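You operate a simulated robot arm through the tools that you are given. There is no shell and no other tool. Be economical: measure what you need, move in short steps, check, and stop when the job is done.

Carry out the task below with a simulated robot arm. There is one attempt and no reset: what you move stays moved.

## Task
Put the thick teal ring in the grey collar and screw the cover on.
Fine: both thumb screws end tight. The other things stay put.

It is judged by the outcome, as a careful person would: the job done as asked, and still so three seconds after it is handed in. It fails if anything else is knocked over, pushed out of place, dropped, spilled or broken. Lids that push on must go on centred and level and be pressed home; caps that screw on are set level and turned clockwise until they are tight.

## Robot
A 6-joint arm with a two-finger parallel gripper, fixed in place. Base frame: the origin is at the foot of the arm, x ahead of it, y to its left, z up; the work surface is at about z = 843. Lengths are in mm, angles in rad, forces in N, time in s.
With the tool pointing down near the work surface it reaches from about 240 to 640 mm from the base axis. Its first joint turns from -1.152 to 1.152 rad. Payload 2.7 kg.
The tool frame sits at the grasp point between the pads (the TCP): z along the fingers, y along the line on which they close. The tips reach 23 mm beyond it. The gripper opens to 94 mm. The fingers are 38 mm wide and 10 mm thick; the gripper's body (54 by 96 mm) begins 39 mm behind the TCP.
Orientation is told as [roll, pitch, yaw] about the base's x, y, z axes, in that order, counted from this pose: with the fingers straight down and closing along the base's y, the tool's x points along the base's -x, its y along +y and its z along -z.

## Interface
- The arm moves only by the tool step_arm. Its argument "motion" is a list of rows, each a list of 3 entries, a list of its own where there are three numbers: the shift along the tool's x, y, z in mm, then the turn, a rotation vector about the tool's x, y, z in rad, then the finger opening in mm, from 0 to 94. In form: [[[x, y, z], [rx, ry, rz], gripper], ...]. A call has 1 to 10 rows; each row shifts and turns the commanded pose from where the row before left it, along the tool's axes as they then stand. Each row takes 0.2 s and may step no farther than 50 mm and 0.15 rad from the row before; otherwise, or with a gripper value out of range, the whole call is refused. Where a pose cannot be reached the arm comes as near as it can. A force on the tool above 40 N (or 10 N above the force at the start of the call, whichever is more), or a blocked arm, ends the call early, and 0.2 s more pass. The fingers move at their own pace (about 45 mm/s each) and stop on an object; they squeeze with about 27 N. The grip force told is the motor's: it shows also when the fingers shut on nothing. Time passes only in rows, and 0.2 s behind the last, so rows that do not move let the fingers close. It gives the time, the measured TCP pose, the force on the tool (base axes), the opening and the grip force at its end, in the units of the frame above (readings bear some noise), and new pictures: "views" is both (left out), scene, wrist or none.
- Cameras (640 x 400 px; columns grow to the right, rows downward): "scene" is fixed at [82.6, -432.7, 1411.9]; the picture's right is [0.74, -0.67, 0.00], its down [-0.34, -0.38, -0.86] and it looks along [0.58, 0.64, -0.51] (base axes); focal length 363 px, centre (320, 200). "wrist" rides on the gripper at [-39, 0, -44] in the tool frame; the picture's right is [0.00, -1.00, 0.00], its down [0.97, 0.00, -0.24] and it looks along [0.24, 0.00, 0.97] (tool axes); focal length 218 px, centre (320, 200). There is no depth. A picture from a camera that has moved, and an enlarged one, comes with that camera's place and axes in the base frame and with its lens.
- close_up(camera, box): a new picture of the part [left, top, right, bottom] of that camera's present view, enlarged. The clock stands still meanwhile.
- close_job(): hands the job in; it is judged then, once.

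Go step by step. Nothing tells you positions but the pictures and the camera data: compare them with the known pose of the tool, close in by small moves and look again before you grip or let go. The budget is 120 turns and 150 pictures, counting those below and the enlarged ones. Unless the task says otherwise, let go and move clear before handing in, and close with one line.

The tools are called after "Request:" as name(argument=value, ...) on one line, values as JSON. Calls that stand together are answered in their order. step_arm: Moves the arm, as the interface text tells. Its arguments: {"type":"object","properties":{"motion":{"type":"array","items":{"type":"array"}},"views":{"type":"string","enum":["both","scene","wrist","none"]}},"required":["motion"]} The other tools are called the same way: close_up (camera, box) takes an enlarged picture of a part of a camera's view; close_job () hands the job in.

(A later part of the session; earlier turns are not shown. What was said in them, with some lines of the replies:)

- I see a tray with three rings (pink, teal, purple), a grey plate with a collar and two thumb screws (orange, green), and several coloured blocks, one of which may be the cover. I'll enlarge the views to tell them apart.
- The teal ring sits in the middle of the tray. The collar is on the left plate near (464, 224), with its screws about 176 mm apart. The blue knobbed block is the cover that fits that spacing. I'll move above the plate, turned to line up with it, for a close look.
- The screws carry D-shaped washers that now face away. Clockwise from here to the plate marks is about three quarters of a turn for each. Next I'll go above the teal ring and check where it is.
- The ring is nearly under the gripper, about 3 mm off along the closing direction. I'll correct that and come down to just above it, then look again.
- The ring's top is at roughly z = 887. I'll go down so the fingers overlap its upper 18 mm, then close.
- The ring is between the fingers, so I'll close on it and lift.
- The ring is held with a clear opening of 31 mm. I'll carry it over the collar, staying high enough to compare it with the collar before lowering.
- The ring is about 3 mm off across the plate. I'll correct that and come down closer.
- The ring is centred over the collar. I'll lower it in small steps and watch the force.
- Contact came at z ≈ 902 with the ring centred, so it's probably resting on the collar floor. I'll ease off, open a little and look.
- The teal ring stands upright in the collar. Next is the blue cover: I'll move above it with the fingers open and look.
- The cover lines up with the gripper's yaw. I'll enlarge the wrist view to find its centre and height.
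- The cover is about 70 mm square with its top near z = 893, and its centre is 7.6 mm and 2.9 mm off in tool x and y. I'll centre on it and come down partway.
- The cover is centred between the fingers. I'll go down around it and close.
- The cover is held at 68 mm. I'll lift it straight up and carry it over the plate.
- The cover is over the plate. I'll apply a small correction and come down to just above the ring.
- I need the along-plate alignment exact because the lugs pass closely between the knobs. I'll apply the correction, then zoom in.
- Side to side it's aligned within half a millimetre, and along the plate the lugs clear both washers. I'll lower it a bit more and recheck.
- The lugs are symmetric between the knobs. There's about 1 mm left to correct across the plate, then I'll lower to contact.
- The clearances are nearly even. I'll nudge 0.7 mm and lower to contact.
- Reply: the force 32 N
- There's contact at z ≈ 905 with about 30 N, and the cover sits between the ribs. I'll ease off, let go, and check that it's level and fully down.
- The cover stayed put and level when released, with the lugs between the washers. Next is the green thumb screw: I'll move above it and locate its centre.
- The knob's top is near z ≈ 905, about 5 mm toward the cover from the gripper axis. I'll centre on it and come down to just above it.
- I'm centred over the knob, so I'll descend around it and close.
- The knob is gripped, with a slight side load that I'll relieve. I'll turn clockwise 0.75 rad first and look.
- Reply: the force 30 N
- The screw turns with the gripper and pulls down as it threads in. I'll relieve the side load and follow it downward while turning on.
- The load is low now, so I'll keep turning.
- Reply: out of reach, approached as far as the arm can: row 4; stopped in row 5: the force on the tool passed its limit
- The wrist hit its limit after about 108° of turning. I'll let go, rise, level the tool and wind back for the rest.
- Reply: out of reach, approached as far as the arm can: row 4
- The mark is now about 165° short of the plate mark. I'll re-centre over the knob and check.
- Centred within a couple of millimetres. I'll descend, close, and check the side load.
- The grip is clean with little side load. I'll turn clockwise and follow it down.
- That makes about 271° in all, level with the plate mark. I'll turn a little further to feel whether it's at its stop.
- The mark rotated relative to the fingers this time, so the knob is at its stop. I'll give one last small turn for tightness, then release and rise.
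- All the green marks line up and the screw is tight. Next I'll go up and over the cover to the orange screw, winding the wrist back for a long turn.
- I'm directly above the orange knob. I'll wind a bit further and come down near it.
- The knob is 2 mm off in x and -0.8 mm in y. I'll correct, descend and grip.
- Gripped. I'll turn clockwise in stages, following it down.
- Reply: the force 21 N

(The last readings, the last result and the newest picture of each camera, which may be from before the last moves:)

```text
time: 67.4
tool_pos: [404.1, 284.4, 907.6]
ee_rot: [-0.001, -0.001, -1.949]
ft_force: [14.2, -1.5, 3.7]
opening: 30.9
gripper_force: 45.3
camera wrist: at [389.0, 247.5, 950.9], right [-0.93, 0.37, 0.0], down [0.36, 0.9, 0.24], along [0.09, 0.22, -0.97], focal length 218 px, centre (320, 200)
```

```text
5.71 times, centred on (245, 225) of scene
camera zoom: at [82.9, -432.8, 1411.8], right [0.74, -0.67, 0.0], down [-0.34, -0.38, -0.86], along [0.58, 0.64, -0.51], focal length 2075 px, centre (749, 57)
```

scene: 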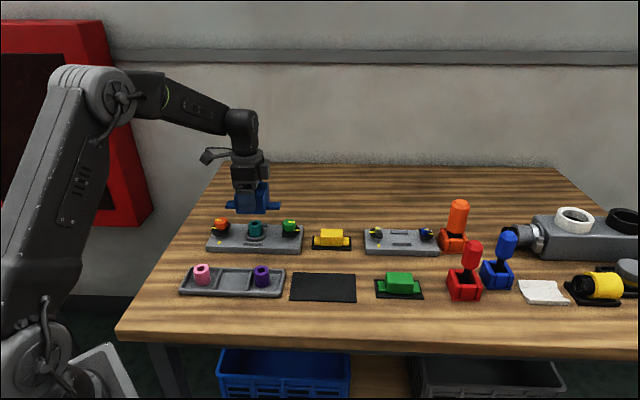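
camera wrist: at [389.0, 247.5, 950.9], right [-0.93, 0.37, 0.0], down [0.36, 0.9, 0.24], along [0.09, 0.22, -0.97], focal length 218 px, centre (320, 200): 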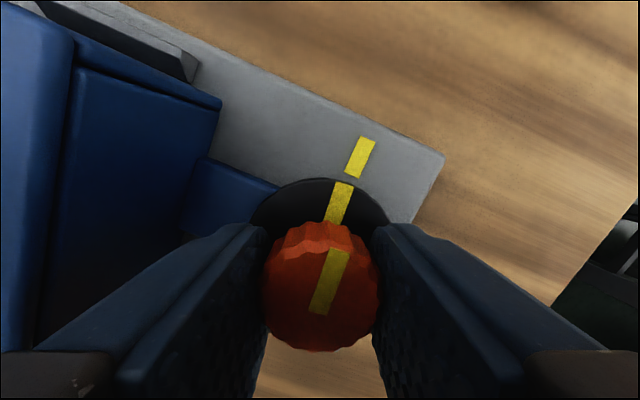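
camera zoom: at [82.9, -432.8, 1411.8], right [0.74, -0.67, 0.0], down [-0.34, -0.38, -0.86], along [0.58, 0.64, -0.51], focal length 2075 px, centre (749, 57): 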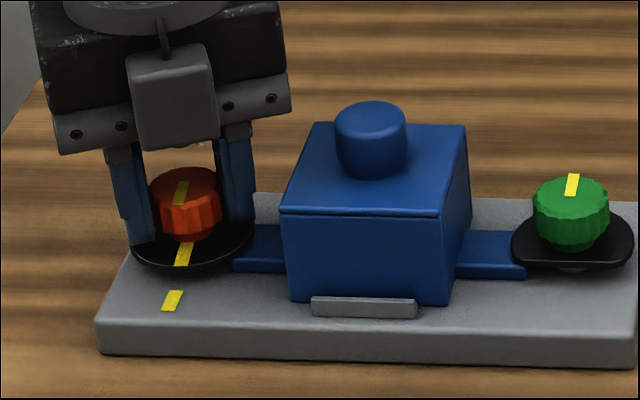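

The marks are nearly in line. I'll turn a bit more to reach the stop.

Request:
step_arm(motion=[[[0.2, 0.8, 0], [0, 0, 0.1], 20], [[0, 0.1, 0], [0, 0, 0.1], 20], [[0, 0.1, 0], [0, 0, 0.08], 20], [[0, 0, 0], [0, 0, 0], 20]], views="wrist")

```text
time: 68.4
tool_pos: [405.2, 285.2, 907.1]
ee_rot: [0.0, 0.0, -2.229]
ft_force: [14.8, -4.5, 0.9]
opening: 31.0
gripper_force: 44.9
camera wrist: at [380.2, 252.8, 950.8], right [-0.79, 0.61, 0.0], down [0.59, 0.77, 0.24], along [0.15, 0.19, -0.97], focal length 218 px, centre (320, 200)
```

wrist: 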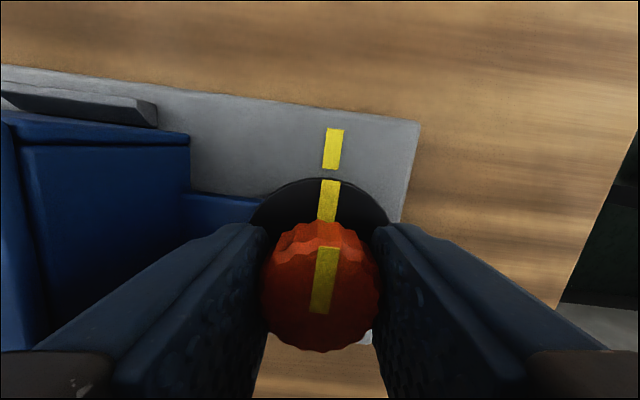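

The marks now stay in line with the plate while the fingers slip on the knob, so it's tight. I'll release, rise clear and inspect both screws.

Request:
step_arm(motion=[[[0, 0, 0], [0, 0, 0], 36], [[0, 0, 0], [0, 0, 0], 50], [[0, 0, -20], [0, 0, 0], 50], [[0, 0, -30], [0, 0, -0.15], 50], [[0, 0, -40], [0, 0, -0.15], 50], [[0, 0, 0], [0, 0, -0.15], 50], [[0, 0, 0], [0, 0, -0.15], 50], [[0, 0, 0], [0, 0, 0], 50]], views="both")

Request:
close_up(camera="scene", box=[200, 200, 310, 260])

Request:
close_up(camera="wrist", box=[250, 150, 410, 300])

```text
time: 70.2
tool_pos: [404.7, 284.2, 997.7]
ee_rot: [0.001, 0.001, -1.623]
ft_force: [-0.7, 0.1, 0.3]
opening: 49.8
gripper_force: 0.0
camera wrist: at [401.7, 245.1, 1041.3], right [-1.0, 0.05, 0.0], down [0.05, 0.97, 0.24], along [0.01, 0.24, -0.97], focal length 218 px, centre (320, 200)
```

scene: 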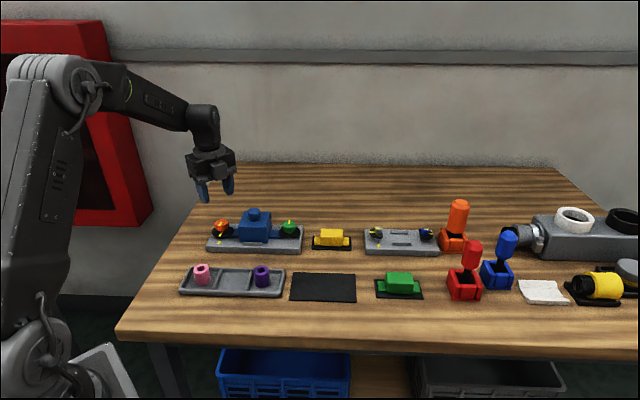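
wrist: 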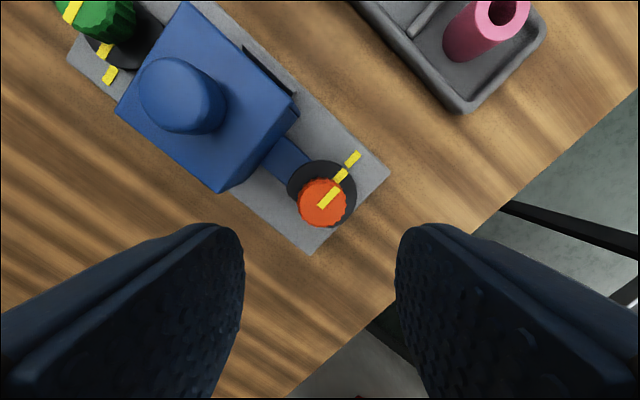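

```text
5.82 times, centred on (255, 230) of scene
camera zoom: at [82.6, -432.7, 1411.9], right [0.74, -0.67, 0.0], down [-0.34, -0.38, -0.86], along [0.58, 0.64, -0.51], focal length 2113 px, centre (698, 26)
```

zoom: 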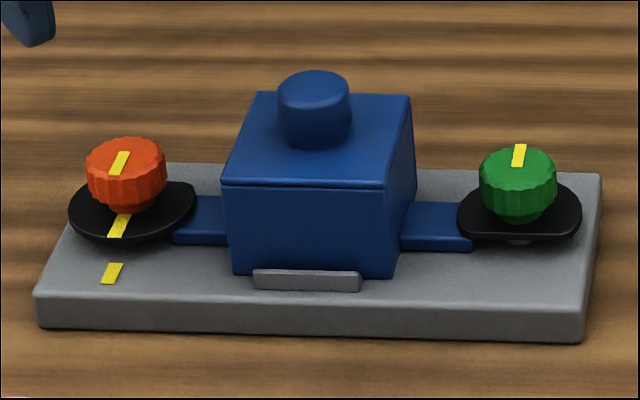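

```text
2.67 times, centred on (330, 225) of wrist
camera zoom: at [401.7, 245.1, 1041.3], right [-1.0, 0.05, 0.0], down [0.05, 0.97, 0.24], along [0.01, 0.24, -0.97], focal length 582 px, centre (293, 133)
```

zoom: 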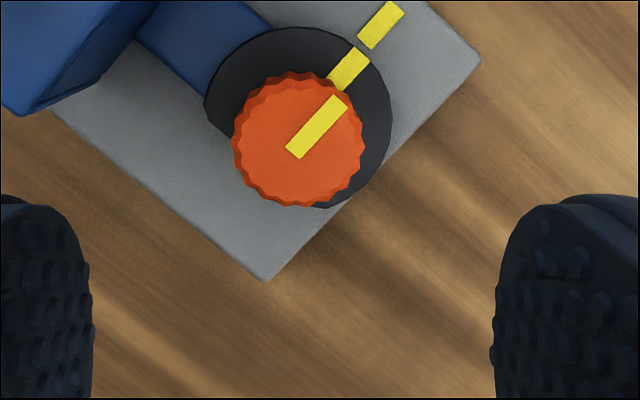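

Both screws' marks line up with their plate marks, the cover sits level over the ring and collar, and nothing else has moved. The arm is clear, so I'm handing in.

Request:
close_job()

```text
The job is handed in.
```

The teal ring is in the grey collar, with the blue cover over it and both thumb screws turned clockwise to their stops; nothing else was disturbed.
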